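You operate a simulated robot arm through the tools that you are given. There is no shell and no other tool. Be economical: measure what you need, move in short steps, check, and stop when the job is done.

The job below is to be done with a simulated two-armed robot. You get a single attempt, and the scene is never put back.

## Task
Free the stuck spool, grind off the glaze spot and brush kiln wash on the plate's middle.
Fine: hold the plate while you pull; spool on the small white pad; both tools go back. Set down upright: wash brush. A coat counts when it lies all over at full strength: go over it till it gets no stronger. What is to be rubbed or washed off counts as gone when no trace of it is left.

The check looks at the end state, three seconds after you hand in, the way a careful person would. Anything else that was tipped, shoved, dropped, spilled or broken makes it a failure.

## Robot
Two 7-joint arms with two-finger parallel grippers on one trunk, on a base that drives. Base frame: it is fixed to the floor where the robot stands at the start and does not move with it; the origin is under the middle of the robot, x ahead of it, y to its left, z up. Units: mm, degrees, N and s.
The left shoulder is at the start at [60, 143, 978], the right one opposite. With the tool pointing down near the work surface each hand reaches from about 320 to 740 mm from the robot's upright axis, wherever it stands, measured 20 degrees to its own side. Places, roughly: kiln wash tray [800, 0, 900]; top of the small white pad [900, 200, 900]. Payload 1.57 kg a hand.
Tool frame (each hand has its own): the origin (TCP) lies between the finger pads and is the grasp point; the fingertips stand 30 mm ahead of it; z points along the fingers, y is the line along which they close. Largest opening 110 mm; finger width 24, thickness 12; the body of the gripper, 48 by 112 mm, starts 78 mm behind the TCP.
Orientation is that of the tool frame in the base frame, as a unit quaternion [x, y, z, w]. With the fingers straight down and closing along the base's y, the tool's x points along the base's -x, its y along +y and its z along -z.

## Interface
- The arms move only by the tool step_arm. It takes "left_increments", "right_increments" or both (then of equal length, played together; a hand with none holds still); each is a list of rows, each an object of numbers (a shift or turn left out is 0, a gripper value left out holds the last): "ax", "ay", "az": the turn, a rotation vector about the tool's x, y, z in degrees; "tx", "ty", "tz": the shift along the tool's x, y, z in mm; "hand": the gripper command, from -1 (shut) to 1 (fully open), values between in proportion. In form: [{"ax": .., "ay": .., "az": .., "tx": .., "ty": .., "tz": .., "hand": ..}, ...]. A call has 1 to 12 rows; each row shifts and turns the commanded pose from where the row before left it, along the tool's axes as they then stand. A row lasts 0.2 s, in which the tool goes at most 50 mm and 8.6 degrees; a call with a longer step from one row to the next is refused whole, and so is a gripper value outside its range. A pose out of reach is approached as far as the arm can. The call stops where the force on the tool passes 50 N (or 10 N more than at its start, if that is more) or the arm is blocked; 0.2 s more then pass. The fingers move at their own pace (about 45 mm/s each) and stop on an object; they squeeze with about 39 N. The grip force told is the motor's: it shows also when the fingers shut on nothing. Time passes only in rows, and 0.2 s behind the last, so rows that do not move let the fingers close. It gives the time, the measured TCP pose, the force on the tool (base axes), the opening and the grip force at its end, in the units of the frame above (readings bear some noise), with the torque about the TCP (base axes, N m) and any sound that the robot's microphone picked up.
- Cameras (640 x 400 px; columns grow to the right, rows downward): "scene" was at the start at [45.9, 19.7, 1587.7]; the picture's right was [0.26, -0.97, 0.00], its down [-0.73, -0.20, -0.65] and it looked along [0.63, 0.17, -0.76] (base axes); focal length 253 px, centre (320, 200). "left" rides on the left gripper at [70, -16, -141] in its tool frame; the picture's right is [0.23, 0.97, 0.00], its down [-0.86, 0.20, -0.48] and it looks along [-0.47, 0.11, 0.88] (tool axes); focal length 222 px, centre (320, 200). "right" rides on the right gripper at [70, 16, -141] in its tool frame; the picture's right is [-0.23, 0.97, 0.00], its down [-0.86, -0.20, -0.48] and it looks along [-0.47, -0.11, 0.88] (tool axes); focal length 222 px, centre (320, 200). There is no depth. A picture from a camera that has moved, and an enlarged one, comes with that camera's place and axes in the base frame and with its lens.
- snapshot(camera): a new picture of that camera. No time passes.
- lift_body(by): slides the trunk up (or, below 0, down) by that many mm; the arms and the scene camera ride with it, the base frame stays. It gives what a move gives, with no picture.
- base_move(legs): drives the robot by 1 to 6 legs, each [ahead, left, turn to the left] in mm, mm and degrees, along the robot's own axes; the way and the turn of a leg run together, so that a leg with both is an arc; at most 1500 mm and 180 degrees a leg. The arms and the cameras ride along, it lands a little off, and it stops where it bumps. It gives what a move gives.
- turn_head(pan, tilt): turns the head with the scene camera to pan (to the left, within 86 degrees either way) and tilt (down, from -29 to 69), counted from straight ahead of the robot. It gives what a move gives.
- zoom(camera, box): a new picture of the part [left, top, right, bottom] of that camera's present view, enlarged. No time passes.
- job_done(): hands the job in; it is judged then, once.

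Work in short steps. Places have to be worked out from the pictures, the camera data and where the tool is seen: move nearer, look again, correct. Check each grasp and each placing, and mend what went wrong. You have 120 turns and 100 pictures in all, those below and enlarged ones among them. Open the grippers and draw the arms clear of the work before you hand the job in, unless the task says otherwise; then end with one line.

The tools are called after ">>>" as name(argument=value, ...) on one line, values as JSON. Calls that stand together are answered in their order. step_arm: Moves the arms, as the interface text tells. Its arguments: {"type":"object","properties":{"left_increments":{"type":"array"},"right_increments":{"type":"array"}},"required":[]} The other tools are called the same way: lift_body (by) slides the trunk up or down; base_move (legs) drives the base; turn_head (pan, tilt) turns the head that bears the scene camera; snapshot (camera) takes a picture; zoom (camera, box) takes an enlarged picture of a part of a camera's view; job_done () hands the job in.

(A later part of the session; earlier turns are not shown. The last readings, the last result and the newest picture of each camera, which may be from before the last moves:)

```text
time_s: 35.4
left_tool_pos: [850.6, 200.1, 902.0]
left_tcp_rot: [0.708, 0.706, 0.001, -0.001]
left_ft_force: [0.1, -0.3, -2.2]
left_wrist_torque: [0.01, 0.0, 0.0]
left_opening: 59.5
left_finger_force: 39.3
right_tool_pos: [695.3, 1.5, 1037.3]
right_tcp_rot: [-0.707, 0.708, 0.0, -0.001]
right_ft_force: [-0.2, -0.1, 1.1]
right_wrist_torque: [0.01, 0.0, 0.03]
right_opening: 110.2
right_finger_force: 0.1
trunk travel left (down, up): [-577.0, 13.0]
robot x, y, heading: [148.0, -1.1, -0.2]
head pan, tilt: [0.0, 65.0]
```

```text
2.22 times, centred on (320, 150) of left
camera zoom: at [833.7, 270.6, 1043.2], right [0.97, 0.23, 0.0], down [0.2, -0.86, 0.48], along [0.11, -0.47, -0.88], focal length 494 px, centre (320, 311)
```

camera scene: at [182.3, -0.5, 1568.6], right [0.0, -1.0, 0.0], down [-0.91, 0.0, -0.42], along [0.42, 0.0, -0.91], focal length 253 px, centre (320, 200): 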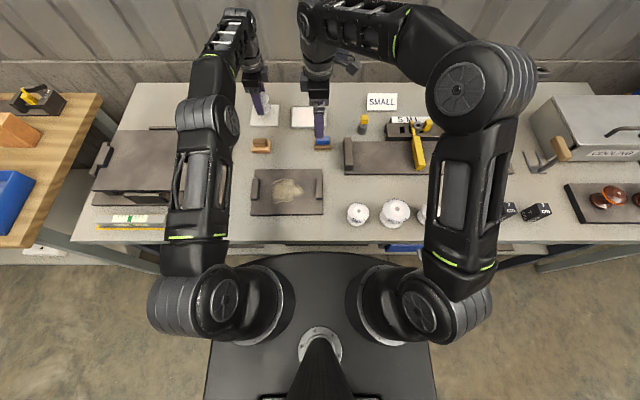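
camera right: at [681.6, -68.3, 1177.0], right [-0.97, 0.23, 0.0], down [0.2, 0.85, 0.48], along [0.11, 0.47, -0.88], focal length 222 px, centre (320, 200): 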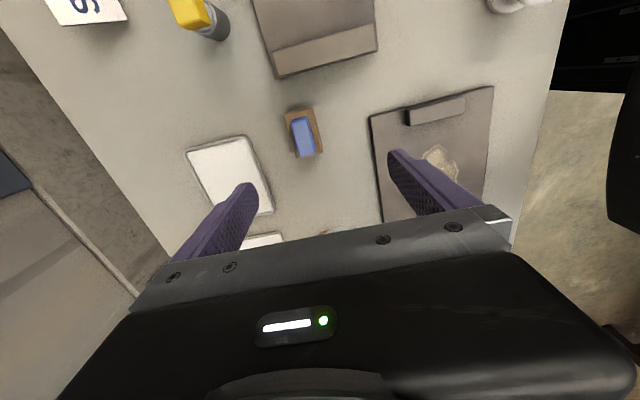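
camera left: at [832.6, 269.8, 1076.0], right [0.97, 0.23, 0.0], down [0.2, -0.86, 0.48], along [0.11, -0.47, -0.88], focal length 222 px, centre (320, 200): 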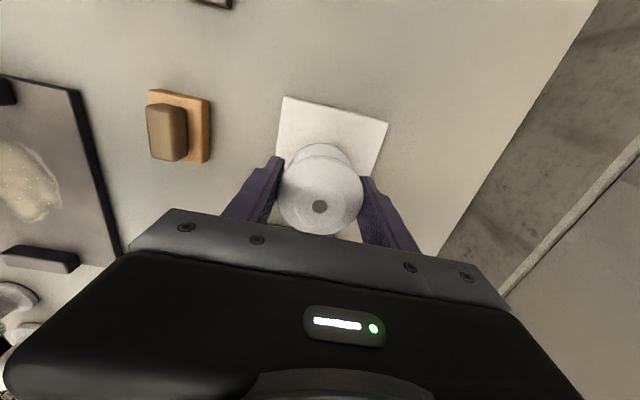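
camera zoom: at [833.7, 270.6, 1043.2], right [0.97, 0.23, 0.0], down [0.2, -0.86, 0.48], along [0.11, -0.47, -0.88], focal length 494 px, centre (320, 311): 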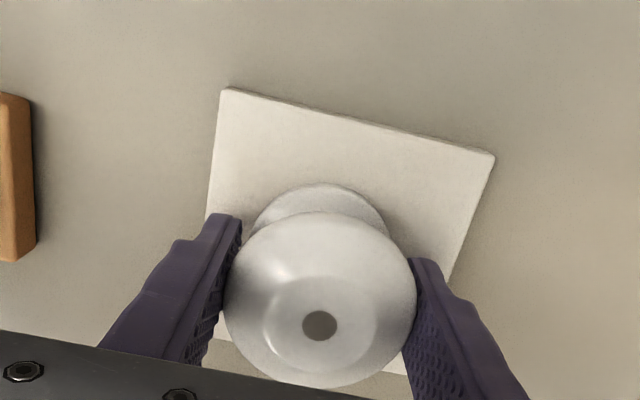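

Not touching yet (force still ≈ −2.3 N). Continue in small steps.

>>> step_arm(left_increments=[{"tz": 1.5}, {"tz": 1.5}, {}])

>>> step_arm(left_increments=[{"tz": 1.5}, {"tz": 1.5}, {}])

```text
time_s: 36.2
left_tool_pos: [851.8, 202.0, 901.3]
left_tcp_rot: [0.707, 0.707, 0.002, 0.002]
left_ft_force: [-0.2, 3.0, 16.2]
left_wrist_torque: [0.03, 0.44, -0.02]
left_opening: 59.2
left_finger_force: 39.0
right_tool_pos: [693.1, 1.3, 1038.8]
right_tcp_rot: [0.707, -0.707, 0.0, 0.0]
right_ft_force: [0.1, 0.0, 0.2]
right_wrist_torque: [0.03, 0.04, 0.0]
right_opening: 109.9
right_finger_force: 0.0
trunk travel left (down, up): [-577.0, 13.0]
robot x, y, heading: [148.6, 0.7, 0.2]
head pan, tilt: [0.0, 65.0]
```

```text
time_s: 37.0
left_tool_pos: [850.3, 201.5, 901.6]
left_tcp_rot: [0.707, 0.707, 0.003, 0.004]
left_ft_force: [7.9, 2.4, 31.1]
left_wrist_torque: [0.01, -0.03, -0.03]
left_opening: 59.1
left_finger_force: 38.9
right_tool_pos: [693.4, 1.3, 1037.9]
right_tcp_rot: [-0.706, 0.708, -0.001, 0.001]
right_ft_force: [-0.2, 0.0, 0.6]
right_wrist_torque: [-0.01, -0.01, 0.01]
right_opening: 109.9
right_finger_force: 0.0
trunk travel left (down, up): [-577.0, 13.0]
robot x, y, heading: [149.7, 2.5, -0.1]
head pan, tilt: [0.0, 65.0]
```

Contact at 901.5. I take off the excess press and open, then rise.

>>> step_arm(left_increments=[{"tz": -2}, {"tz": -2.5}, {}])

>>> step_arm(left_increments=[{"hand": 0.15}, {"hand": 0.3}, {"hand": 0.6}, {"hand": 1}, {"hand": 1}, {"hand": 1}])

>>> step_arm(left_increments=[{"tz": -10}, {"tz": -20}, {"tz": -20}, {"tz": -20}, {"tz": -15}])

>>> snapshot(camera="left")

```text
time_s: 37.8
left_tool_pos: [849.8, 199.8, 900.8]
left_tcp_rot: [0.707, 0.707, 0.0, 0.0]
left_ft_force: [8.1, 3.2, 14.8]
left_wrist_torque: [0.01, -0.36, 0.07]
left_opening: 58.8
left_finger_force: 38.6
right_tool_pos: [695.5, 1.2, 1037.2]
right_tcp_rot: [-0.707, 0.708, 0.0, 0.0]
right_ft_force: [0.6, 0.9, -0.3]
right_wrist_torque: [0.0, -0.02, 0.03]
right_opening: 110.1
right_finger_force: 0.2
trunk travel left (down, up): [-577.0, 13.0]
robot x, y, heading: [147.2, -1.2, 0.0]
head pan, tilt: [0.0, 65.0]
```

```text
time_s: 39.2
left_tool_pos: [851.3, 200.3, 900.4]
left_tcp_rot: [0.708, 0.707, 0.0, 0.0]
left_ft_force: [-0.1, -0.3, -0.9]
left_wrist_torque: [0.02, 0.03, -0.01]
left_opening: 110.1
left_finger_force: 0.0
right_tool_pos: [694.6, 2.9, 1037.1]
right_tcp_rot: [-0.706, 0.708, 0.001, -0.001]
right_ft_force: [-0.6, 0.8, 0.7]
right_wrist_torque: [0.0, 0.01, -0.01]
right_opening: 110.0
right_finger_force: 0.1
trunk travel left (down, up): [-577.0, 13.0]
robot x, y, heading: [151.2, 3.1, -0.0]
head pan, tilt: [0.0, 65.0]
```

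```text
time_s: 40.4
left_tool_pos: [845.2, 200.7, 955.9]
left_tcp_rot: [0.707, 0.707, 0.001, 0.001]
left_ft_force: [-1.2, -0.6, 1.0]
left_wrist_torque: [-0.01, 0.02, 0.0]
left_opening: 109.8
left_finger_force: 0.1
left hand out of reach, approached as far as the arm can: row 3, 4, 5
right_tool_pos: [694.2, 2.7, 1036.9]
right_tcp_rot: [-0.706, 0.708, 0.001, 0.0]
right_ft_force: [-0.2, -0.5, 1.3]
right_wrist_torque: [0.0, -0.01, -0.04]
right_opening: 110.1
right_finger_force: 0.0
trunk travel left (down, up): [-577.0, 13.0]
robot x, y, heading: [150.4, 2.8, -0.1]
head pan, tilt: [0.0, 65.0]
```

```text
65 pictures are left
camera left: at [828.2, 270.4, 1097.5], right [0.97, 0.23, 0.0], down [0.2, -0.86, 0.48], along [0.11, -0.47, -0.88], focal length 222 px, centre (320, 200)
```

left: 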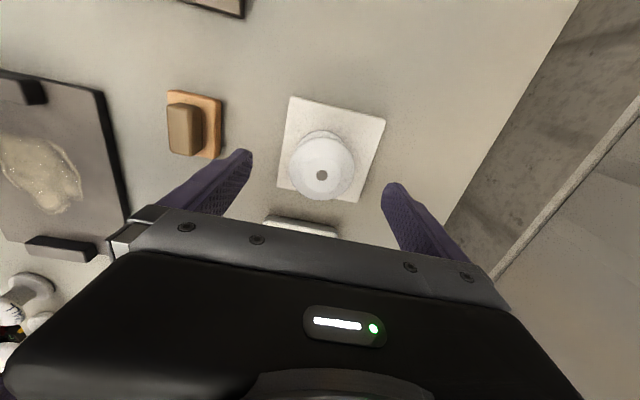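

The spool stands upright in the pad's middle. I draw the left hand up and back off it carefully, then toward the stone at (714, 200).

>>> step_arm(left_increments=[{"ty": -5}, {"ty": -5}, {}])

>>> step_arm(left_increments=[{"ty": -6, "tz": -8}, {"ty": -12, "tz": -8}, {"ty": -12}, {"ty": -12}, {"ty": -12}, {"ty": -12}, {"ty": -12}, {"ty": -12}, {"ty": -12}, {"ty": -12}, {"ty": -12}])

>>> snapshot(camera="left")

```text
time_s: 41.2
left_tool_pos: [836.0, 200.3, 957.7]
left_tcp_rot: [0.707, 0.707, 0.0, -0.001]
left_ft_force: [0.0, 0.7, 0.8]
left_wrist_torque: [0.01, 0.02, -0.01]
left_opening: 110.1
left_finger_force: 0.1
right_tool_pos: [694.4, 2.8, 1036.8]
right_tcp_rot: [-0.706, 0.708, 0.0, -0.001]
right_ft_force: [-0.8, -0.4, 0.4]
right_wrist_torque: [-0.01, 0.0, 0.02]
right_opening: 109.8
right_finger_force: 0.0
trunk travel left (down, up): [-577.0, 13.0]
robot x, y, heading: [148.9, 2.4, -0.1]
head pan, tilt: [0.0, 65.0]
```

```text
time_s: 43.6
left_tool_pos: [710.1, 199.8, 972.3]
left_tcp_rot: [0.707, 0.707, -0.001, 0.0]
left_ft_force: [-0.7, 0.0, -0.2]
left_wrist_torque: [-0.02, -0.01, 0.0]
left_opening: 110.1
left_finger_force: 0.1
right_tool_pos: [694.6, 2.6, 1036.9]
right_tcp_rot: [-0.707, 0.707, 0.0, 0.0]
right_ft_force: [0.7, 0.4, -1.9]
right_wrist_torque: [-0.03, -0.02, 0.01]
right_opening: 110.1
right_finger_force: 0.1
trunk travel left (down, up): [-577.0, 13.0]
robot x, y, heading: [151.5, 0.7, -0.2]
head pan, tilt: [0.0, 65.0]
```

```text
64 pictures are left
camera left: at [692.4, 270.4, 1113.6], right [0.97, 0.23, 0.0], down [0.2, -0.86, 0.48], along [0.11, -0.47, -0.88], focal length 222 px, centre (320, 200)
```

left: 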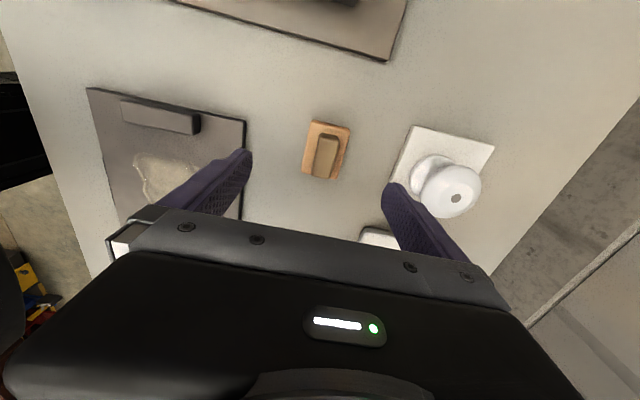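

The stone is nearly centred below the hand; I zoom for its shape.

>>> zoom(camera="left", box=[270, 100, 380, 200])

>>> zoom(camera="left", box=[80, 80, 260, 220])

```text
4.00 times, centred on (325, 150) of left
camera zoom: at [692.4, 270.4, 1113.6], right [0.97, 0.23, 0.0], down [0.2, -0.86, 0.48], along [0.11, -0.47, -0.88], focal length 888 px, centre (300, 400)
```

zoom: 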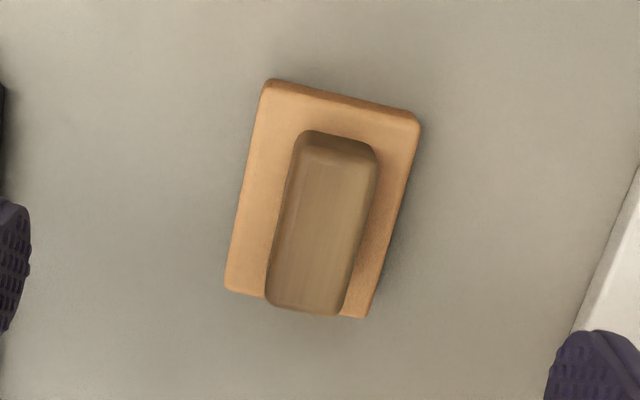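

```text
2.86 times, centred on (170, 150) of left
camera zoom: at [692.4, 270.4, 1113.6], right [0.97, 0.23, 0.0], down [0.2, -0.86, 0.48], along [0.11, -0.47, -0.88], focal length 635 px, centre (749, 343)
```

zoom: 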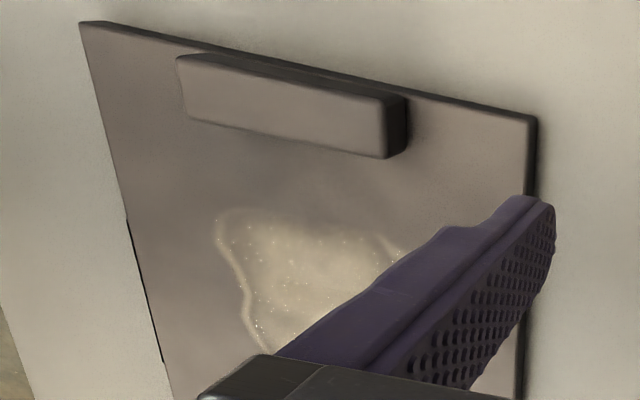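

The handle is about 22 mm wide, top ≈894, centred near (714, 203). I lower over it and close.

>>> step_arm(left_increments=[{"tx": 3, "ty": 4, "tz": 12}, {"tz": 14}, {"tz": 14}, {"tz": 10}, {"tz": 8}, {"tz": 4}, {}])

>>> snapshot(camera="left")

```text
time_s: 45.2
left_tool_pos: [714.6, 203.7, 910.2]
left_tcp_rot: [0.707, 0.707, 0.001, 0.0]
left_ft_force: [-0.8, 0.6, -0.9]
left_wrist_torque: [0.01, 0.04, 0.01]
left_opening: 110.0
left_finger_force: 0.1
right_tool_pos: [694.2, 1.4, 1036.6]
right_tcp_rot: [-0.707, 0.707, 0.0, 0.0]
right_ft_force: [0.6, -0.1, 0.3]
right_wrist_torque: [0.05, 0.01, -0.01]
right_opening: 110.1
right_finger_force: 0.1
trunk travel left (down, up): [-577.0, 13.0]
robot x, y, heading: [153.1, 2.8, -0.1]
head pan, tilt: [0.0, 65.0]
```

```text
61 pictures are left
camera left: at [697.1, 272.8, 1051.9], right [0.97, 0.23, 0.0], down [0.2, -0.86, 0.48], along [0.11, -0.47, -0.88], focal length 222 px, centre (320, 200)
```

left: 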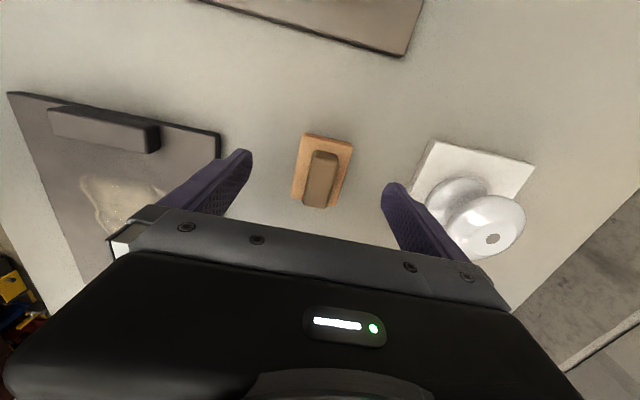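

Aligned within a few mm. I shift 2 mm, lower 3 mm and close on the handle.

>>> step_arm(left_increments=[{"tx": 2, "tz": 3, "ty": -1}, {"hand": 0.4}, {"hand": 0}, {"hand": -0.3}, {"hand": -0.45}, {"hand": -0.6}, {"hand": -0.8}, {"hand": -0.9}, {"hand": -0.9}, {"hand": -0.9}])

>>> zoom(camera="left", box=[220, 80, 420, 240])

```text
time_s: 47.4
left_tool_pos: [712.4, 206.4, 907.8]
left_tcp_rot: [0.707, 0.707, 0.0, 0.0]
left_ft_force: [0.3, 1.5, 0.1]
left_wrist_torque: [-0.01, 0.01, 0.01]
left_opening: 21.3
left_finger_force: 34.7
right_tool_pos: [695.3, 1.4, 1036.5]
right_tcp_rot: [-0.706, 0.708, 0.0, -0.001]
right_ft_force: [0.7, 0.1, 0.2]
right_wrist_torque: [0.01, 0.03, -0.03]
right_opening: 110.1
right_finger_force: 0.0
trunk travel left (down, up): [-577.0, 13.0]
robot x, y, heading: [148.7, 0.2, -0.3]
head pan, tilt: [0.0, 65.0]
```

```text
2.50 times, centred on (320, 160) of left
camera zoom: at [696.3, 274.8, 1049.1], right [0.97, 0.23, 0.0], down [0.2, -0.86, 0.48], along [0.11, -0.47, -0.88], focal length 555 px, centre (320, 300)
```

zoom: 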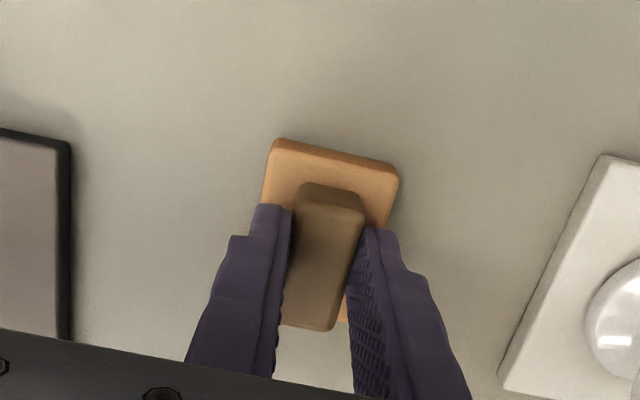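

Gripped at pose (713, 206, 908); I'll return it there. I lift 40 mm and look.

>>> step_arm(left_increments=[{"tz": -3}, {"tz": -7}, {"tz": -10}, {"tz": -10}, {"tz": -10}])

>>> snapshot(camera="left")

```text
time_s: 48.6
left_tool_pos: [712.9, 205.3, 947.7]
left_tcp_rot: [0.708, 0.706, 0.0, 0.0]
left_ft_force: [-0.2, 0.3, -1.0]
left_wrist_torque: [0.03, 0.02, 0.01]
left_opening: 21.4
left_finger_force: 34.8
right_tool_pos: [695.1, 2.7, 1037.5]
right_tcp_rot: [-0.706, 0.708, 0.0, 0.0]
right_ft_force: [-0.6, 0.4, -0.4]
right_wrist_torque: [0.04, -0.01, -0.02]
right_opening: 110.1
right_finger_force: 0.0
trunk travel left (down, up): [-577.0, 13.0]
robot x, y, heading: [146.4, 2.7, 0.2]
head pan, tilt: [0.0, 65.0]
```

```text
59 pictures are left
camera left: at [695.9, 275.5, 1089.0], right [0.97, 0.23, 0.0], down [0.2, -0.86, 0.48], along [0.11, -0.47, -0.88], focal length 222 px, centre (320, 200)
```

left: 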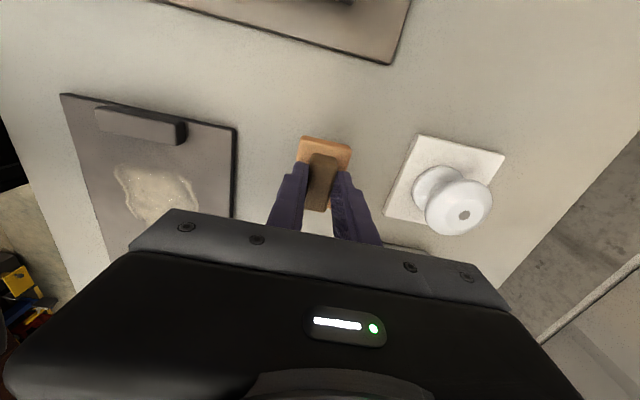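

The stone came up in one piece. The plate should be held during grinding, so I bring the right hand back over the right lug, and the left with the stone back to above the spot.

>>> step_arm(right_increments=[{"ty": 12.5, "tz": 6}, {"ty": 12.5, "tz": 6}, {"ty": 12.5, "tz": 6}, {"ty": 12.5, "tz": 6}, {"ty": 12.5, "tz": 6}, {"ty": 12.5, "tz": 6}, {"ty": 12.5, "tz": 6}, {"ty": 12.5, "tz": 6}, {"ty": 12.5, "tz": 6}, {"ty": 12.5, "tz": 6}, {"ty": 12.5, "tz": 6}, {"ty": 12.5, "tz": 6}], left_increments=[{"ty": -10, "tz": -2}, {"ty": -10, "tz": -2}, {"ty": -10, "tz": -2}, {"ty": -10, "tz": -2}, {"ty": -10, "tz": -2}, {"ty": -10, "tz": -2}, {"ty": -10, "tx": -5}, {"ty": -10, "tx": -5}, {"ty": -10, "tx": -5}, {"ty": -10, "tx": -5}, {"ty": -10, "tx": -5}, {"ty": -10, "tx": -5}])

>>> snapshot(camera="right")

>>> snapshot(camera="left")

```text
time_s: 51.2
left_tool_pos: [591.7, 176.0, 960.7]
left_tcp_rot: [0.708, 0.707, 0.0, 0.0]
left_ft_force: [-0.4, 0.8, -1.2]
left_wrist_torque: [0.06, 0.0, 0.0]
left_opening: 21.6
left_finger_force: 34.5
right_tool_pos: [544.6, 1.5, 967.3]
right_tcp_rot: [-0.706, 0.708, -0.001, 0.0]
right_ft_force: [-0.4, 0.8, 0.1]
right_wrist_torque: [-0.03, -0.01, 0.0]
right_opening: 109.9
right_finger_force: 0.1
trunk travel left (down, up): [-577.0, 13.0]
robot x, y, heading: [153.1, 0.3, -0.2]
head pan, tilt: [0.0, 65.0]
```

```text
58 pictures are left
camera right: at [529.5, -69.3, 1107.1], right [-0.97, 0.23, 0.0], down [0.2, 0.85, 0.48], along [0.11, 0.47, -0.88], focal length 222 px, centre (320, 200)
```

right: 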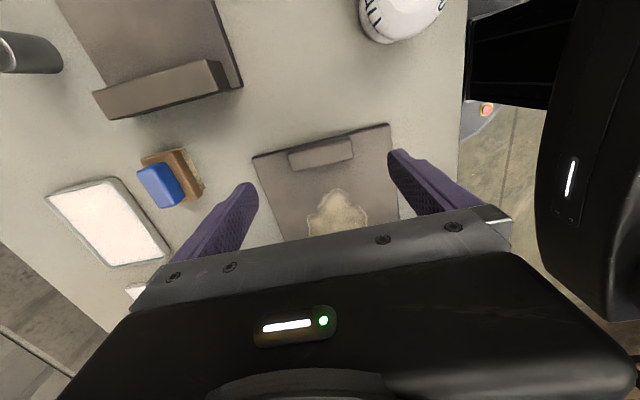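

```text
57 pictures are left
camera left: at [575.6, 245.6, 1101.2], right [0.97, 0.23, 0.0], down [0.2, -0.86, 0.48], along [0.11, -0.47, -0.88], focal length 222 px, centre (320, 200)
```

left: 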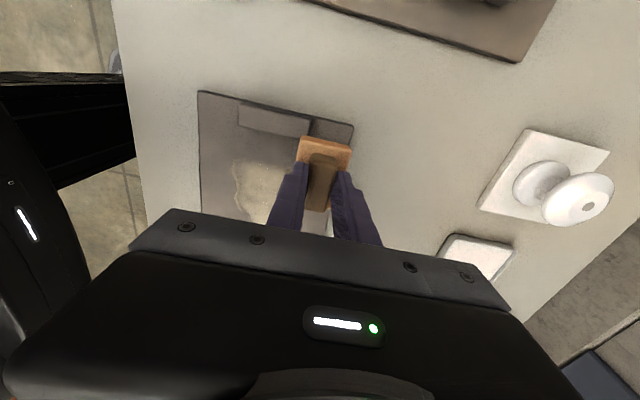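

Both are placed as hoped. I lower the right hand to the lug (as before, TCP 893) and close, while the left goes above the patch centre.

>>> step_arm(right_increments=[{"tz": 15}, {"tz": 15}, {"tz": 15}, {"tz": 13}, {"tz": 10}, {"tz": 5}, {"hand": 0.5}, {"hand": 0.3}, {"hand": 0.2}, {"hand": 0}, {"hand": -0.3}, {"hand": -0.4}], left_increments=[{"tx": -7, "ty": -5}, {"tx": -7, "ty": -5}, {"tx": -7, "ty": -5}, {"tx": -7, "ty": -5}, {"tx": -7, "ty": -5}, {"tx": -7, "ty": -5}, {"tx": -7, "ty": -5}, {"tx": -7, "ty": -5}, {"tx": -7, "ty": -5}, {"tx": -7, "ty": -3}, {"tx": -4, "ty": 0}, {}])

>>> snapshot(camera="left")

```text
time_s: 53.8
left_tool_pos: [545.6, 100.9, 960.6]
left_tcp_rot: [0.708, 0.706, 0.001, 0.0]
left_ft_force: [-0.6, -0.1, -1.9]
left_wrist_torque: [0.0, 0.03, 0.01]
left_opening: 21.4
left_finger_force: 34.5
right_tool_pos: [544.6, 2.5, 892.6]
right_tcp_rot: [0.707, -0.707, -0.001, 0.0]
right_ft_force: [-0.3, -0.6, -0.4]
right_wrist_torque: [0.05, -0.11, 0.24]
right_opening: 70.0
right_finger_force: 39.1
trunk travel left (down, up): [-577.0, 13.0]
robot x, y, heading: [152.5, -1.8, -0.1]
head pan, tilt: [0.0, 65.0]
```

```text
56 pictures are left
camera left: at [527.8, 171.2, 1101.4], right [0.97, 0.23, 0.0], down [0.2, -0.86, 0.48], along [0.11, -0.47, -0.88], focal length 222 px, centre (320, 200)
```

left: 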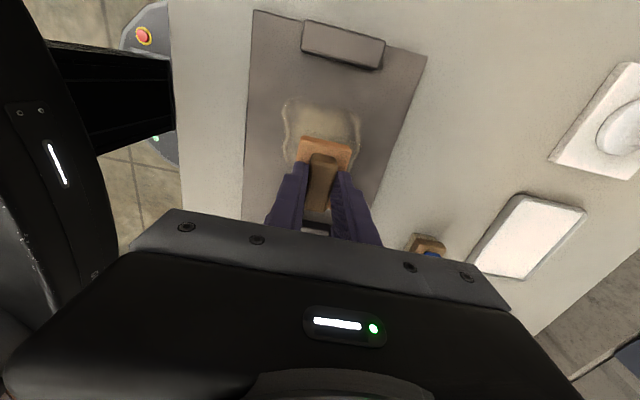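

Lug held. I lower the stone toward the plate, expecting contact around TCP 916–918.

>>> step_arm(left_increments=[{"tz": 15}, {"tz": 12}, {"tz": 8}, {"tz": 4}, {}])

>>> step_arm(left_increments=[{"tz": 1.5}, {"tz": 1.5}, {}])

>>> step_arm(left_increments=[{"tz": 1}, {"tz": 1}, {}])

```text
time_s: 55.0
left_tool_pos: [544.1, 101.2, 920.3]
left_tcp_rot: [0.707, 0.707, 0.0, 0.0]
left_ft_force: [-0.4, -0.5, -1.3]
left_wrist_torque: [0.0, 0.01, 0.02]
left_opening: 21.4
left_finger_force: 34.7
right_tool_pos: [544.0, 2.5, 891.7]
right_tcp_rot: [0.707, -0.707, 0.0, 0.001]
right_ft_force: [-1.0, 0.1, -0.9]
right_wrist_torque: [0.01, 0.07, 0.6]
right_opening: 69.7
right_finger_force: 39.2
trunk travel left (down, up): [-577.0, 13.0]
robot x, y, heading: [155.4, 2.6, -0.3]
head pan, tilt: [0.0, 65.0]
```

```text
time_s: 55.8
left_tool_pos: [545.7, 101.0, 920.8]
left_tcp_rot: [0.708, 0.706, 0.001, 0.001]
left_ft_force: [-5.7, 0.9, 30.4]
left_wrist_torque: [0.04, 0.28, -0.07]
left_opening: 21.4
left_finger_force: 34.3
right_tool_pos: [543.3, 2.3, 892.9]
right_tcp_rot: [-0.707, 0.707, -0.001, 0.0]
right_ft_force: [4.5, 2.6, -8.6]
right_wrist_torque: [0.05, 0.17, 0.29]
right_opening: 69.7
right_finger_force: 39.0
trunk travel left (down, up): [-577.0, 13.0]
robot x, y, heading: [149.0, 0.7, 0.0]
head pan, tilt: [0.0, 65.0]
```

```text
time_s: 56.6
left_tool_pos: [545.2, 100.1, 916.7]
left_tcp_rot: [0.708, 0.707, 0.001, 0.001]
left_ft_force: [-2.0, 0.6, 35.8]
left_wrist_torque: [0.06, 0.13, -0.04]
left_opening: 21.5
left_finger_force: 34.8
right_tool_pos: [543.8, 3.0, 893.1]
right_tcp_rot: [-0.707, 0.708, 0.001, -0.001]
right_ft_force: [4.7, 2.4, -11.8]
right_wrist_torque: [0.17, -0.2, 0.06]
right_opening: 69.7
right_finger_force: 38.7
trunk travel left (down, up): [-577.0, 13.0]
robot x, y, heading: [149.7, -1.9, 0.0]
head pan, tilt: [0.0, 65.0]
```

Contact is at about TCP 920; 36 N is too hard. I ease to about 10 N.

>>> step_arm(left_increments=[{"tz": -2.5}, {}])

```text
time_s: 57.2
left_tool_pos: [543.7, 102.2, 918.3]
left_tcp_rot: [0.707, 0.707, -0.001, -0.002]
left_ft_force: [0.2, -0.5, -1.0]
left_wrist_torque: [0.02, -0.01, -0.02]
left_opening: 21.4
left_finger_force: 35.1
right_tool_pos: [542.9, 2.4, 892.8]
right_tcp_rot: [0.707, -0.707, 0.0, 0.0]
right_ft_force: [-2.6, -0.7, 0.9]
right_wrist_torque: [0.22, 0.58, 0.59]
right_opening: 69.8
right_finger_force: 38.4
trunk travel left (down, up): [-577.0, 13.0]
robot x, y, heading: [147.5, -4.1, -0.0]
head pan, tilt: [0.0, 65.0]
```

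Contact lies near 918. I press 1 mm and sweep in x over the patch middle, watching the force.

>>> step_arm(left_increments=[{"tz": 1.2}, {"ty": 7}, {"ty": 7}, {"ty": 7}, {"ty": -7}, {"ty": -7}, {"ty": -7}, {"ty": -7}, {"ty": -7}, {"ty": -7}, {"ty": 7}, {"ty": 7}])

```text
time_s: 59.8
left_tool_pos: [538.1, 102.4, 917.1]
left_tcp_rot: [0.707, 0.707, 0.0, 0.0]
left_ft_force: [-0.8, -0.1, -1.5]
left_wrist_torque: [0.03, 0.02, -0.01]
left_opening: 21.1
left_finger_force: 34.2
right_tool_pos: [544.5, 2.0, 891.8]
right_tcp_rot: [-0.707, 0.707, 0.0, 0.001]
right_ft_force: [-2.7, -2.0, 0.7]
right_wrist_torque: [-0.06, 0.05, 0.39]
right_opening: 69.9
right_finger_force: 39.2
trunk travel left (down, up): [-577.0, 13.0]
robot x, y, heading: [155.4, -1.1, -0.4]
head pan, tilt: [0.0, 65.0]
```

No force, so not touching; I lower by small steps.

>>> step_arm(left_increments=[{"tz": 0.7}, {}])

>>> step_arm(left_increments=[{"tz": 0.7}, {}])

>>> step_arm(left_increments=[{"tz": 0.7}, {}])

```text
time_s: 60.4
left_tool_pos: [537.7, 102.9, 916.5]
left_tcp_rot: [0.708, 0.707, 0.0, -0.001]
left_ft_force: [-2.1, 1.3, 7.4]
left_wrist_torque: [0.03, 0.08, 0.0]
left_opening: 21.5
left_finger_force: 34.4
right_tool_pos: [544.0, 2.2, 892.3]
right_tcp_rot: [0.707, -0.707, 0.0, 0.0]
right_ft_force: [1.0, -0.4, -0.1]
right_wrist_torque: [0.1, 0.27, 0.47]
right_opening: 70.1
right_finger_force: 39.1
trunk travel left (down, up): [-577.0, 13.0]
robot x, y, heading: [152.9, -2.6, -0.0]
head pan, tilt: [0.0, 65.0]
```

```text
time_s: 61.0
left_tool_pos: [538.4, 102.2, 917.4]
left_tcp_rot: [0.708, 0.707, 0.0, 0.001]
left_ft_force: [-8.8, 4.0, 33.1]
left_wrist_torque: [0.14, 0.31, -0.1]
left_opening: 21.3
left_finger_force: 34.2
right_tool_pos: [543.9, 1.4, 893.0]
right_tcp_rot: [-0.706, 0.708, 0.0, 0.0]
right_ft_force: [6.6, -0.5, -10.2]
right_wrist_torque: [0.34, 0.23, 0.15]
right_opening: 69.9
right_finger_force: 39.0
trunk travel left (down, up): [-577.0, 13.0]
robot x, y, heading: [149.4, -0.2, -0.0]
head pan, tilt: [0.0, 65.0]
```

```text
time_s: 61.6
left_tool_pos: [538.0, 102.2, 915.6]
left_tcp_rot: [0.707, 0.707, 0.001, 0.001]
left_ft_force: [-6.3, 3.1, 34.7]
left_wrist_torque: [0.04, 0.22, -0.02]
left_opening: 21.7
left_finger_force: 34.6
right_tool_pos: [543.3, 1.4, 892.2]
right_tcp_rot: [-0.707, 0.707, 0.0, 0.0]
right_ft_force: [7.4, 0.0, -11.9]
right_wrist_torque: [-0.14, -0.19, -0.18]
right_opening: 69.5
right_finger_force: 39.1
trunk travel left (down, up): [-577.0, 13.0]
robot x, y, heading: [149.9, 4.0, -0.2]
head pan, tilt: [0.0, 65.0]
```

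The contact is stiff and the grip slips at ~35 N. I back off 0.8 mm and read.

>>> step_arm(left_increments=[{"tz": -0.8}, {}])

>>> step_arm(left_increments=[{"ty": 5}, {"ty": 5}, {}])

```text
time_s: 62.2
left_tool_pos: [536.5, 101.0, 915.7]
left_tcp_rot: [0.708, 0.706, -0.001, 0.0]
left_ft_force: [-1.6, -0.1, 10.9]
left_wrist_torque: [-0.14, 0.0, -0.07]
left_opening: 21.5
left_finger_force: 34.4
right_tool_pos: [544.0, 1.5, 891.7]
right_tcp_rot: [-0.706, 0.708, 0.0, 0.0]
right_ft_force: [1.6, -1.1, -0.4]
right_wrist_torque: [-0.25, -0.46, -0.2]
right_opening: 69.7
right_finger_force: 39.3
trunk travel left (down, up): [-577.0, 13.0]
robot x, y, heading: [152.1, -1.0, -0.1]
head pan, tilt: [0.0, 65.0]
```

```text
time_s: 63.0
left_tool_pos: [548.5, 102.4, 915.2]
left_tcp_rot: [0.708, 0.706, 0.0, -0.001]
left_ft_force: [-0.8, 0.0, -1.7]
left_wrist_torque: [0.02, 0.02, 0.0]
left_opening: 21.4
left_finger_force: 34.2
right_tool_pos: [544.6, 1.8, 892.1]
right_tcp_rot: [-0.707, 0.707, 0.0, -0.001]
right_ft_force: [-1.1, -2.8, -0.3]
right_wrist_torque: [-0.11, 0.12, 0.41]
right_opening: 69.6
right_finger_force: 39.0
trunk travel left (down, up): [-577.0, 13.0]
robot x, y, heading: [148.6, 0.2, -0.1]
head pan, tilt: [0.0, 65.0]
```

Contact varies along the sweep. I sweep with tiny downward feed per row to keep light contact.

>>> step_arm(left_increments=[{"tz": 0.5, "ty": 5}, {"ty": 6, "tz": 0.1}, {"ty": 6, "tz": 0.1}, {"ty": -8, "tz": 0.1}, {"ty": -8, "tz": 0.1}, {"ty": -8, "tz": 0}, {"ty": -8, "tz": 0}, {"ty": -8}, {"ty": -8}, {"ty": -8}])

>>> step_arm(left_increments=[{"ty": 8}, {"ty": 8}, {"ty": 8}, {"ty": 8}, {"ty": 8}, {"ty": 8}, {"ty": 8}, {}])

>>> zoom(camera="left", box=[220, 0, 420, 240])

```text
time_s: 65.2
left_tool_pos: [508.0, 101.8, 916.7]
left_tcp_rot: [0.708, 0.706, 0.001, 0.0]
left_ft_force: [4.0, -0.5, 7.9]
left_wrist_torque: [0.01, -0.03, -0.01]
left_opening: 21.3
left_finger_force: 34.2
right_tool_pos: [543.4, 3.3, 892.3]
right_tcp_rot: [-0.707, 0.707, 0.0, 0.0]
right_ft_force: [-2.8, -2.1, -0.4]
right_wrist_torque: [-0.07, -0.3, 0.61]
right_opening: 69.8
right_finger_force: 38.9
trunk travel left (down, up): [-577.0, 13.0]
robot x, y, heading: [150.3, 1.0, -0.3]
head pan, tilt: [0.0, 65.0]
```

```text
time_s: 67.0
left_tool_pos: [563.9, 100.6, 915.4]
left_tcp_rot: [0.708, 0.706, 0.0, 0.0]
left_ft_force: [-12.8, 0.1, 30.5]
left_wrist_torque: [-0.09, 0.37, -0.04]
left_opening: 21.5
left_finger_force: 35.3
right_tool_pos: [543.2, 2.2, 894.6]
right_tcp_rot: [-0.706, 0.708, 0.0, 0.0]
right_ft_force: [10.8, 1.7, -9.4]
right_wrist_torque: [-0.02, 0.19, -0.33]
right_opening: 69.8
right_finger_force: 38.7
trunk travel left (down, up): [-577.0, 13.0]
robot x, y, heading: [149.0, -0.1, -0.0]
head pan, tilt: [0.0, 65.0]
```

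```text
1.67 times, centred on (320, 120) of left
camera zoom: at [546.8, 170.8, 1056.5], right [0.97, 0.23, 0.0], down [0.2, -0.86, 0.48], along [0.11, -0.47, -0.88], focal length 370 px, centre (320, 333)
```

zoom: 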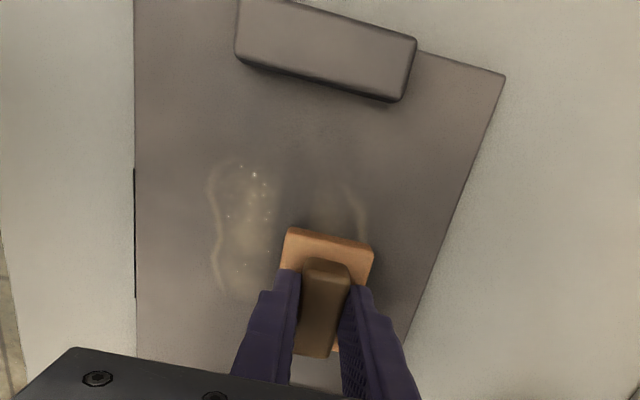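

Grinding works: the middle is nearly clean, with remains at x≈500–518 and an outline near x≈570. I ease slightly and sweep further at y≈127 over x 500–582.

>>> step_arm(left_increments=[{"tz": -0.6, "tx": 8}, {"tx": 9, "ty": 5}, {"tx": 9, "ty": 8}, {"ty": 5}, {"ty": -8}, {"ty": -8}, {"ty": -8}, {"ty": -8}, {"ty": -8}, {"ty": -8}, {"ty": -8}, {"ty": -8}])

>>> step_arm(left_increments=[{"ty": -8}, {"ty": -8}, {"ty": -6}, {"ty": 6}, {"ty": 8}, {"ty": 8}, {"ty": -8}, {"ty": -8}, {"ty": -6}, {"ty": 0}])

>>> zoom(camera="left", box=[240, 0, 480, 240])

```text
time_s: 69.6
left_tool_pos: [518.2, 127.7, 914.9]
left_tcp_rot: [0.708, 0.706, 0.0, 0.0]
left_ft_force: [0.4, -0.5, -1.1]
left_wrist_torque: [0.0, 0.0, -0.02]
left_opening: 21.5
left_finger_force: 34.9
right_tool_pos: [544.3, 2.6, 893.1]
right_tcp_rot: [-0.707, 0.707, 0.001, -0.001]
right_ft_force: [-2.6, -2.9, 5.0]
right_wrist_torque: [-0.34, 0.27, 0.74]
right_opening: 69.7
right_finger_force: 39.2
trunk travel left (down, up): [-577.0, 13.0]
robot x, y, heading: [148.2, 0.9, -0.2]
head pan, tilt: [0.0, 65.0]
```

```text
time_s: 71.8
left_tool_pos: [496.4, 127.6, 916.5]
left_tcp_rot: [0.707, 0.707, 0.0, 0.001]
left_ft_force: [-0.7, -0.6, -1.0]
left_wrist_torque: [-0.02, -0.02, 0.04]
left_opening: 21.2
left_finger_force: 34.5
right_tool_pos: [544.5, 2.5, 892.6]
right_tcp_rot: [-0.707, 0.707, 0.0, 0.0]
right_ft_force: [-2.6, -2.3, 4.6]
right_wrist_torque: [-0.05, -0.07, 0.19]
right_opening: 69.5
right_finger_force: 38.9
trunk travel left (down, up): [-577.0, 13.0]
robot x, y, heading: [150.6, 3.3, -0.3]
head pan, tilt: [0.0, 65.0]
```

```text
1.67 times, centred on (360, 120) of left
camera zoom: at [479.3, 196.6, 1057.6], right [0.97, 0.23, 0.0], down [0.2, -0.86, 0.48], along [0.11, -0.47, -0.88], focal length 370 px, centre (253, 333)
```

zoom: 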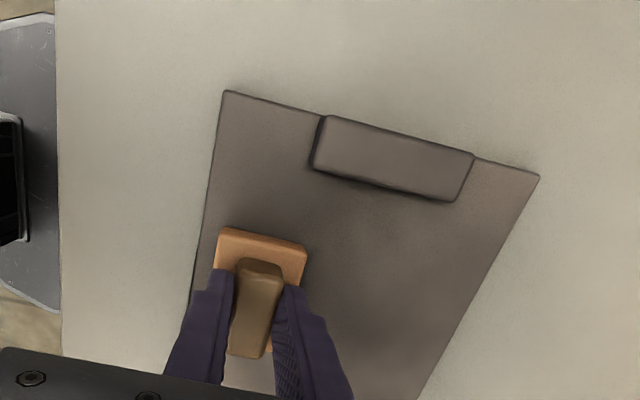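

The right and upper parts look clean. At the near side contact was lost, so I press a bit more and rub there, moving on toward lower y.

>>> step_arm(left_increments=[{"tz": 0.8}, {"ty": 8}, {"ty": 8, "tx": -5}, {"ty": -8, "tx": -5}, {"ty": -8, "tx": -5}, {"ty": 8, "tx": -5}, {"ty": 8, "tx": -5}, {"ty": -8, "tx": -5}, {"ty": -8, "tx": -5}, {"ty": 8, "tx": -5}, {"ty": 8, "tx": -5}, {"ty": 0}])

>>> step_arm(left_increments=[{"ty": 8, "tx": -2}, {"ty": 8}, {"ty": 8}, {"ty": 8}, {"ty": 8}, {"ty": 8}, {"ty": 8}, {"ty": 8}, {}])

>>> zoom(camera="left", box=[160, 0, 440, 240])

```text
time_s: 74.4
left_tool_pos: [511.0, 84.0, 916.2]
left_tcp_rot: [0.708, 0.706, 0.0, -0.001]
left_ft_force: [-15.9, 8.4, 28.5]
left_wrist_torque: [-0.67, -1.31, -0.54]
left_opening: 21.1
left_finger_force: 34.6
right_tool_pos: [543.9, 2.8, 891.7]
right_tcp_rot: [-0.707, 0.708, 0.0, 0.0]
right_ft_force: [11.2, -3.1, -0.7]
right_wrist_torque: [1.17, 2.32, 0.5]
right_opening: 69.9
right_finger_force: 39.4
trunk travel left (down, up): [-577.0, 13.0]
robot x, y, heading: [152.8, -0.8, 0.4]
head pan, tilt: [0.0, 65.0]
```

```text
time_s: 74.8
left_tool_pos: [513.9, 80.8, 916.1]
left_tcp_rot: [0.711, 0.704, 0.001, -0.003]
left_ft_force: [-10.0, 3.0, 11.2]
left_wrist_torque: [-0.43, -1.44, -0.42]
left_opening: 21.3
left_finger_force: 34.3
right_tool_pos: [544.3, 0.3, 893.0]
right_tcp_rot: [-0.703, 0.711, 0.0, 0.0]
right_ft_force: [2.1, -0.8, 7.3]
right_wrist_torque: [0.26, 2.32, 0.09]
right_opening: 69.8
right_finger_force: 39.1
trunk travel left (down, up): [-577.0, 13.0]
robot x, y, heading: [151.4, 0.5, 0.1]
head pan, tilt: [0.0, 65.0]
stopped in row 1 (left hand): the force on the tool passed its limit (the readings are from after the stop); the commanded pose is now the measured one
```

```text
1.67 times, centred on (300, 120) of left
camera zoom: at [497.8, 151.2, 1056.7], right [0.98, 0.22, 0.0], down [0.19, -0.86, 0.47], along [0.1, -0.46, -0.88], focal length 370 px, centre (353, 333)
```

zoom: 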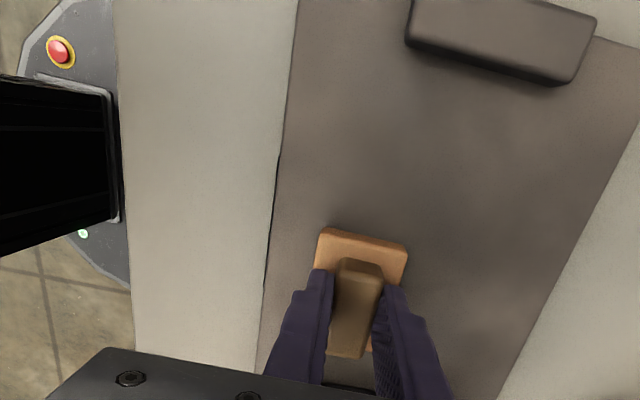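

The left hand brushed against the right one at y≈81 (torque), so I back off. The upper area looks clean; I lift and shift away to see the lower part.

>>> step_arm(left_increments=[{"tx": 6, "tz": -2, "az": -0.3}, {"tz": -15, "tx": 8}, {"tz": -15, "tx": 15}, {"tx": 20}, {"tx": 20}, {"tx": 20}, {}])

>>> snapshot(camera="left")

>>> zoom(camera="right", box=[200, 100, 440, 250])

>>> snapshot(camera="scene")

```text
time_s: 76.3
left_tool_pos: [514.5, 172.0, 949.3]
left_tcp_rot: [0.709, 0.706, -0.001, -0.004]
left_ft_force: [-0.1, -0.4, -1.0]
left_wrist_torque: [0.0, 0.01, 0.01]
left_opening: 21.3
left_finger_force: 35.0
right_tool_pos: [546.5, -0.0, 893.4]
right_tcp_rot: [-0.704, 0.71, -0.001, 0.001]
right_ft_force: [-0.5, 1.3, 20.3]
right_wrist_torque: [0.27, 0.08, 0.44]
right_opening: 69.7
right_finger_force: 39.1
trunk travel left (down, up): [-577.0, 13.0]
robot x, y, heading: [150.6, -1.2, 0.1]
head pan, tilt: [0.0, 65.0]
```

```text
52 pictures are left
camera left: at [498.5, 240.2, 1090.1], right [0.97, 0.22, 0.0], down [0.2, -0.86, 0.48], along [0.1, -0.46, -0.88], focal length 222 px, centre (320, 200)
```

left: 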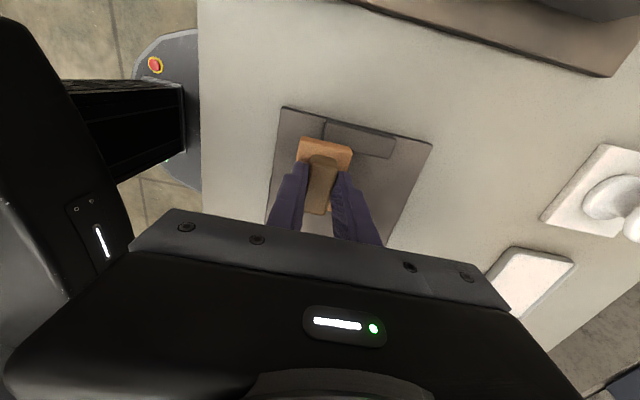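

```text
2.67 times, centred on (320, 175) of right
camera zoom: at [530.2, -69.3, 1033.6], right [-0.97, 0.24, 0.0], down [0.21, 0.85, 0.48], along [0.12, 0.47, -0.88], focal length 592 px, centre (320, 267)
```

zoom: 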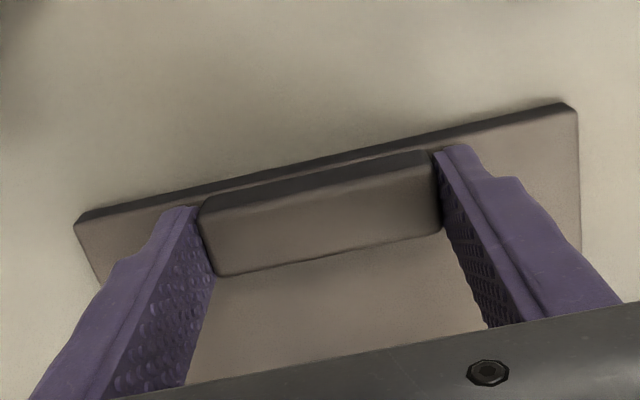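

```text
50 pictures are left
camera scene: at [180.7, -0.3, 1568.7], right [0.0, -1.0, 0.0], down [-0.91, 0.0, -0.42], along [0.42, 0.0, -0.91], focal length 253 px, centre (320, 200)
```

scene: 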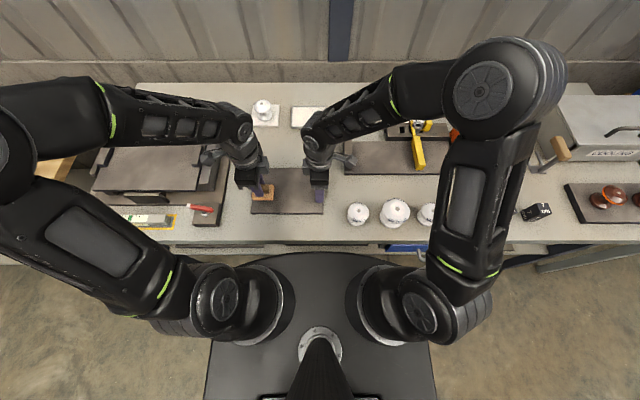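

I release the lug, raise the right hand and move the stone away, so I can inspect the whole plate.

>>> step_arm(right_increments=[{"hand": 0}, {"hand": 0.6}, {"hand": 1}, {"hand": 1}, {"tz": -5}, {"tz": -15}, {"tz": -25}, {"tz": -25}, {"tz": -25, "tx": 8}, {"tz": -25, "tx": 8}, {"tz": -20, "tx": 8}], left_increments=[{"tz": -5, "tx": 5}, {"tz": -5, "tx": 5}, {"tz": -5, "tx": 5}, {"tz": -5, "tx": 5}, {"tz": -5, "tx": 5}, {"tz": -5, "tx": 5}, {"tz": -5, "tx": 5}, {"tz": -5, "tx": 5}, {"tz": -5, "tx": 5}, {"tz": -5, "tx": 5}, {"tz": -5, "tx": 5}])

>>> snapshot(camera="right")

>>> zoom(camera="scene", box=[210, 130, 370, 230])

```text
time_s: 78.8
left_tool_pos: [515.9, 226.8, 1001.6]
left_tcp_rot: [0.708, 0.706, 0.0, -0.003]
left_ft_force: [0.0, 0.0, -0.7]
left_wrist_torque: [-0.02, -0.01, 0.04]
left_opening: 21.2
left_finger_force: 34.8
right_tool_pos: [545.9, -23.6, 1031.3]
right_tcp_rot: [-0.703, 0.711, 0.001, 0.0]
right_ft_force: [0.1, 0.1, 0.3]
right_wrist_torque: [0.03, 0.03, 0.02]
right_opening: 110.0
right_finger_force: 0.0
trunk travel left (down, up): [-577.0, 13.0]
robot x, y, heading: [149.7, 0.1, 0.0]
head pan, tilt: [0.0, 65.0]
```

```text
49 pictures are left
camera right: at [529.2, -94.3, 1172.6], right [-0.97, 0.24, 0.0], down [0.21, 0.85, 0.48], along [0.11, 0.47, -0.88], focal length 222 px, centre (320, 200)
```

right: 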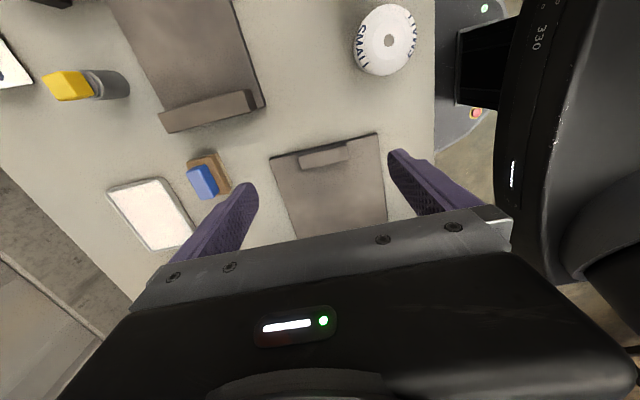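

```text
4.00 times, centred on (290, 180) of scene
camera zoom: at [181.7, -0.7, 1568.6], right [0.0, -1.0, 0.0], down [-0.91, 0.0, -0.42], along [0.42, 0.0, -0.91], focal length 1013 px, centre (440, 280)
```

zoom: 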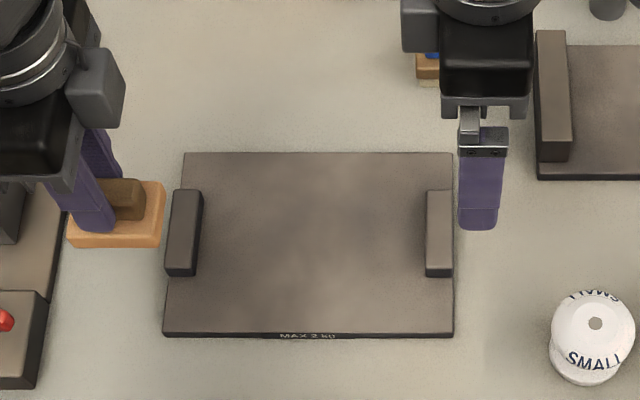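

The plate looks clean; one enlarged look to be sure no trace remains.

>>> zoom(camera="right", box=[260, 120, 400, 240])

>>> zoom(camera="scene", box=[258, 160, 322, 220])

```text
3.33 times, centred on (330, 180) of right
camera zoom: at [529.2, -94.3, 1172.6], right [-0.97, 0.24, 0.0], down [0.21, 0.85, 0.48], along [0.11, 0.47, -0.88], focal length 740 px, centre (287, 267)
```

zoom: 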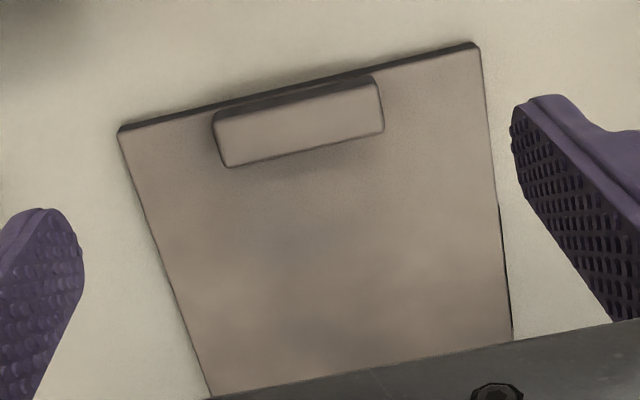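

```text
6.67 times, centred on (290, 190) of scene
camera zoom: at [181.7, -0.7, 1568.6], right [0.0, -1.0, 0.0], down [-0.91, 0.0, -0.42], along [0.42, 0.0, -0.91], focal length 1689 px, centre (520, 267)
```

zoom: 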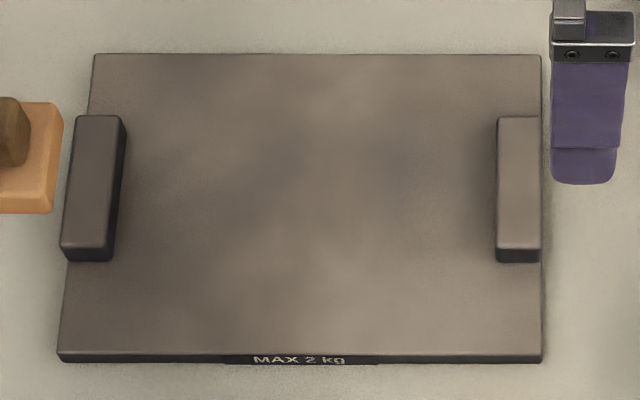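

Clean. Now the stone goes back to (713, 206): I carry it over there.

>>> step_arm(left_increments=[{"ty": 16.4, "tx": -1.7}, {"ty": 16.4, "tx": -1.7}, {"ty": 16.4, "tx": -1.7}, {"ty": 16.4, "tx": -1.7}, {"ty": 16.4, "tx": -1.7}, {"ty": 16.4, "tx": -1.7}, {"ty": 16.4, "tx": -1.7}, {"ty": 16.4, "tx": -1.7}, {"ty": 16.4, "tx": -1.7}, {"ty": 16.4, "tx": -1.7}, {"ty": 16.4, "tx": -1.7}, {"ty": 16.4, "tx": -1.7}])

>>> step_arm(left_increments=[{"tz": 15}, {"tz": 20}, {"tz": 20}, {"tz": 15}, {"tz": 10}, {"tz": 6}, {}])

>>> snapshot(camera="left")

```text
time_s: 81.3
left_tool_pos: [713.7, 203.5, 1001.2]
left_tcp_rot: [0.708, 0.706, -0.001, -0.002]
left_ft_force: [-0.4, 1.3, -1.5]
left_wrist_torque: [0.0, 0.03, 0.01]
left_opening: 21.2
left_finger_force: 34.4
right_tool_pos: [546.1, -23.6, 1031.8]
right_tcp_rot: [-0.703, 0.711, 0.0, -0.001]
right_ft_force: [-0.5, 0.4, -0.3]
right_wrist_torque: [0.01, 0.03, -0.03]
right_opening: 109.8
right_finger_force: 0.0
trunk travel left (down, up): [-577.0, 13.0]
robot x, y, heading: [151.1, 1.2, 0.2]
head pan, tilt: [0.0, 65.0]
```

```text
time_s: 83.0
left_tool_pos: [713.0, 206.0, 915.2]
left_tcp_rot: [0.708, 0.707, -0.001, -0.003]
left_ft_force: [-1.1, 0.2, -1.3]
left_wrist_torque: [0.01, 0.02, -0.01]
left_opening: 21.6
left_finger_force: 34.2
right_tool_pos: [545.7, -24.2, 1031.9]
right_tcp_rot: [-0.704, 0.71, 0.0, 0.0]
right_ft_force: [0.0, -0.1, 0.1]
right_wrist_torque: [-0.01, 0.01, 0.0]
right_opening: 110.0
right_finger_force: 0.0
trunk travel left (down, up): [-577.0, 13.0]
robot x, y, heading: [151.2, -0.6, -0.1]
head pan, tilt: [0.0, 65.0]
```

```text
45 pictures are left
camera left: at [696.9, 274.6, 1056.4], right [0.97, 0.22, 0.0], down [0.2, -0.86, 0.47], along [0.1, -0.46, -0.88], focal length 222 px, centre (320, 200)
```

left: 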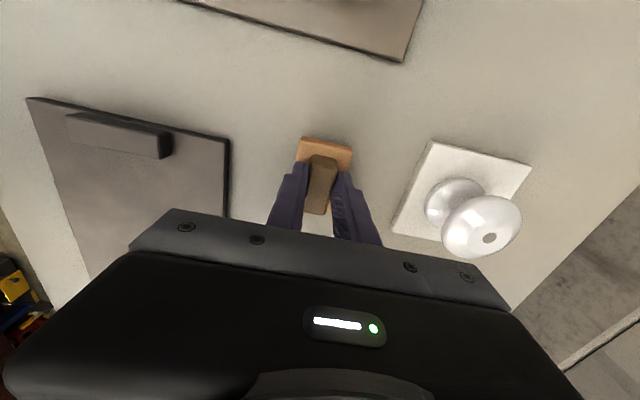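

Over its place. I lower in small steps until it touches the bench.

>>> step_arm(left_increments=[{"tz": 3}, {"tz": 3}, {"tz": 2}, {}])

>>> step_arm(left_increments=[{"tz": 1}, {"tz": 1}, {}])

>>> step_arm(left_increments=[{"tz": 1}, {"tz": 1}, {}])

```text
time_s: 84.0
left_tool_pos: [712.4, 204.7, 908.1]
left_tcp_rot: [0.708, 0.706, -0.001, -0.003]
left_ft_force: [0.1, -0.5, -1.3]
left_wrist_torque: [0.0, 0.0, -0.01]
left_opening: 21.2
left_finger_force: 34.7
right_tool_pos: [545.0, -24.5, 1031.0]
right_tcp_rot: [-0.704, 0.71, 0.0, -0.001]
right_ft_force: [1.3, 0.7, 0.2]
right_wrist_torque: [0.01, 0.01, -0.02]
right_opening: 110.0
right_finger_force: 0.0
trunk travel left (down, up): [-577.0, 13.0]
robot x, y, heading: [149.7, 2.7, 0.1]
head pan, tilt: [0.0, 65.0]
```

```text
time_s: 84.8
left_tool_pos: [712.5, 205.0, 906.0]
left_tcp_rot: [0.709, 0.706, 0.0, -0.003]
left_ft_force: [-0.1, -0.2, -1.0]
left_wrist_torque: [0.05, 0.02, 0.02]
left_opening: 21.5
left_finger_force: 34.4
right_tool_pos: [544.7, -23.7, 1031.9]
right_tcp_rot: [-0.704, 0.71, 0.0, 0.0]
right_ft_force: [1.5, 0.1, 0.6]
right_wrist_torque: [-0.03, 0.01, 0.0]
right_opening: 110.1
right_finger_force: 0.0
trunk travel left (down, up): [-577.0, 13.0]
robot x, y, heading: [146.6, 0.7, -0.2]
head pan, tilt: [0.0, 65.0]
```

```text
time_s: 85.5
left_tool_pos: [714.1, 205.4, 903.0]
left_tcp_rot: [0.709, 0.706, 0.0, -0.003]
left_ft_force: [-1.0, 0.3, 2.9]
left_wrist_torque: [-0.11, -0.08, -0.03]
left_opening: 21.3
left_finger_force: 34.0
right_tool_pos: [546.4, -23.7, 1032.2]
right_tcp_rot: [-0.703, 0.711, -0.001, 0.001]
right_ft_force: [0.2, -0.3, -0.4]
right_wrist_torque: [-0.04, -0.03, 0.0]
right_opening: 110.0
right_finger_force: 0.0
trunk travel left (down, up): [-577.0, 13.0]
robot x, y, heading: [149.2, 1.0, 0.1]
head pan, tilt: [0.0, 65.0]
```

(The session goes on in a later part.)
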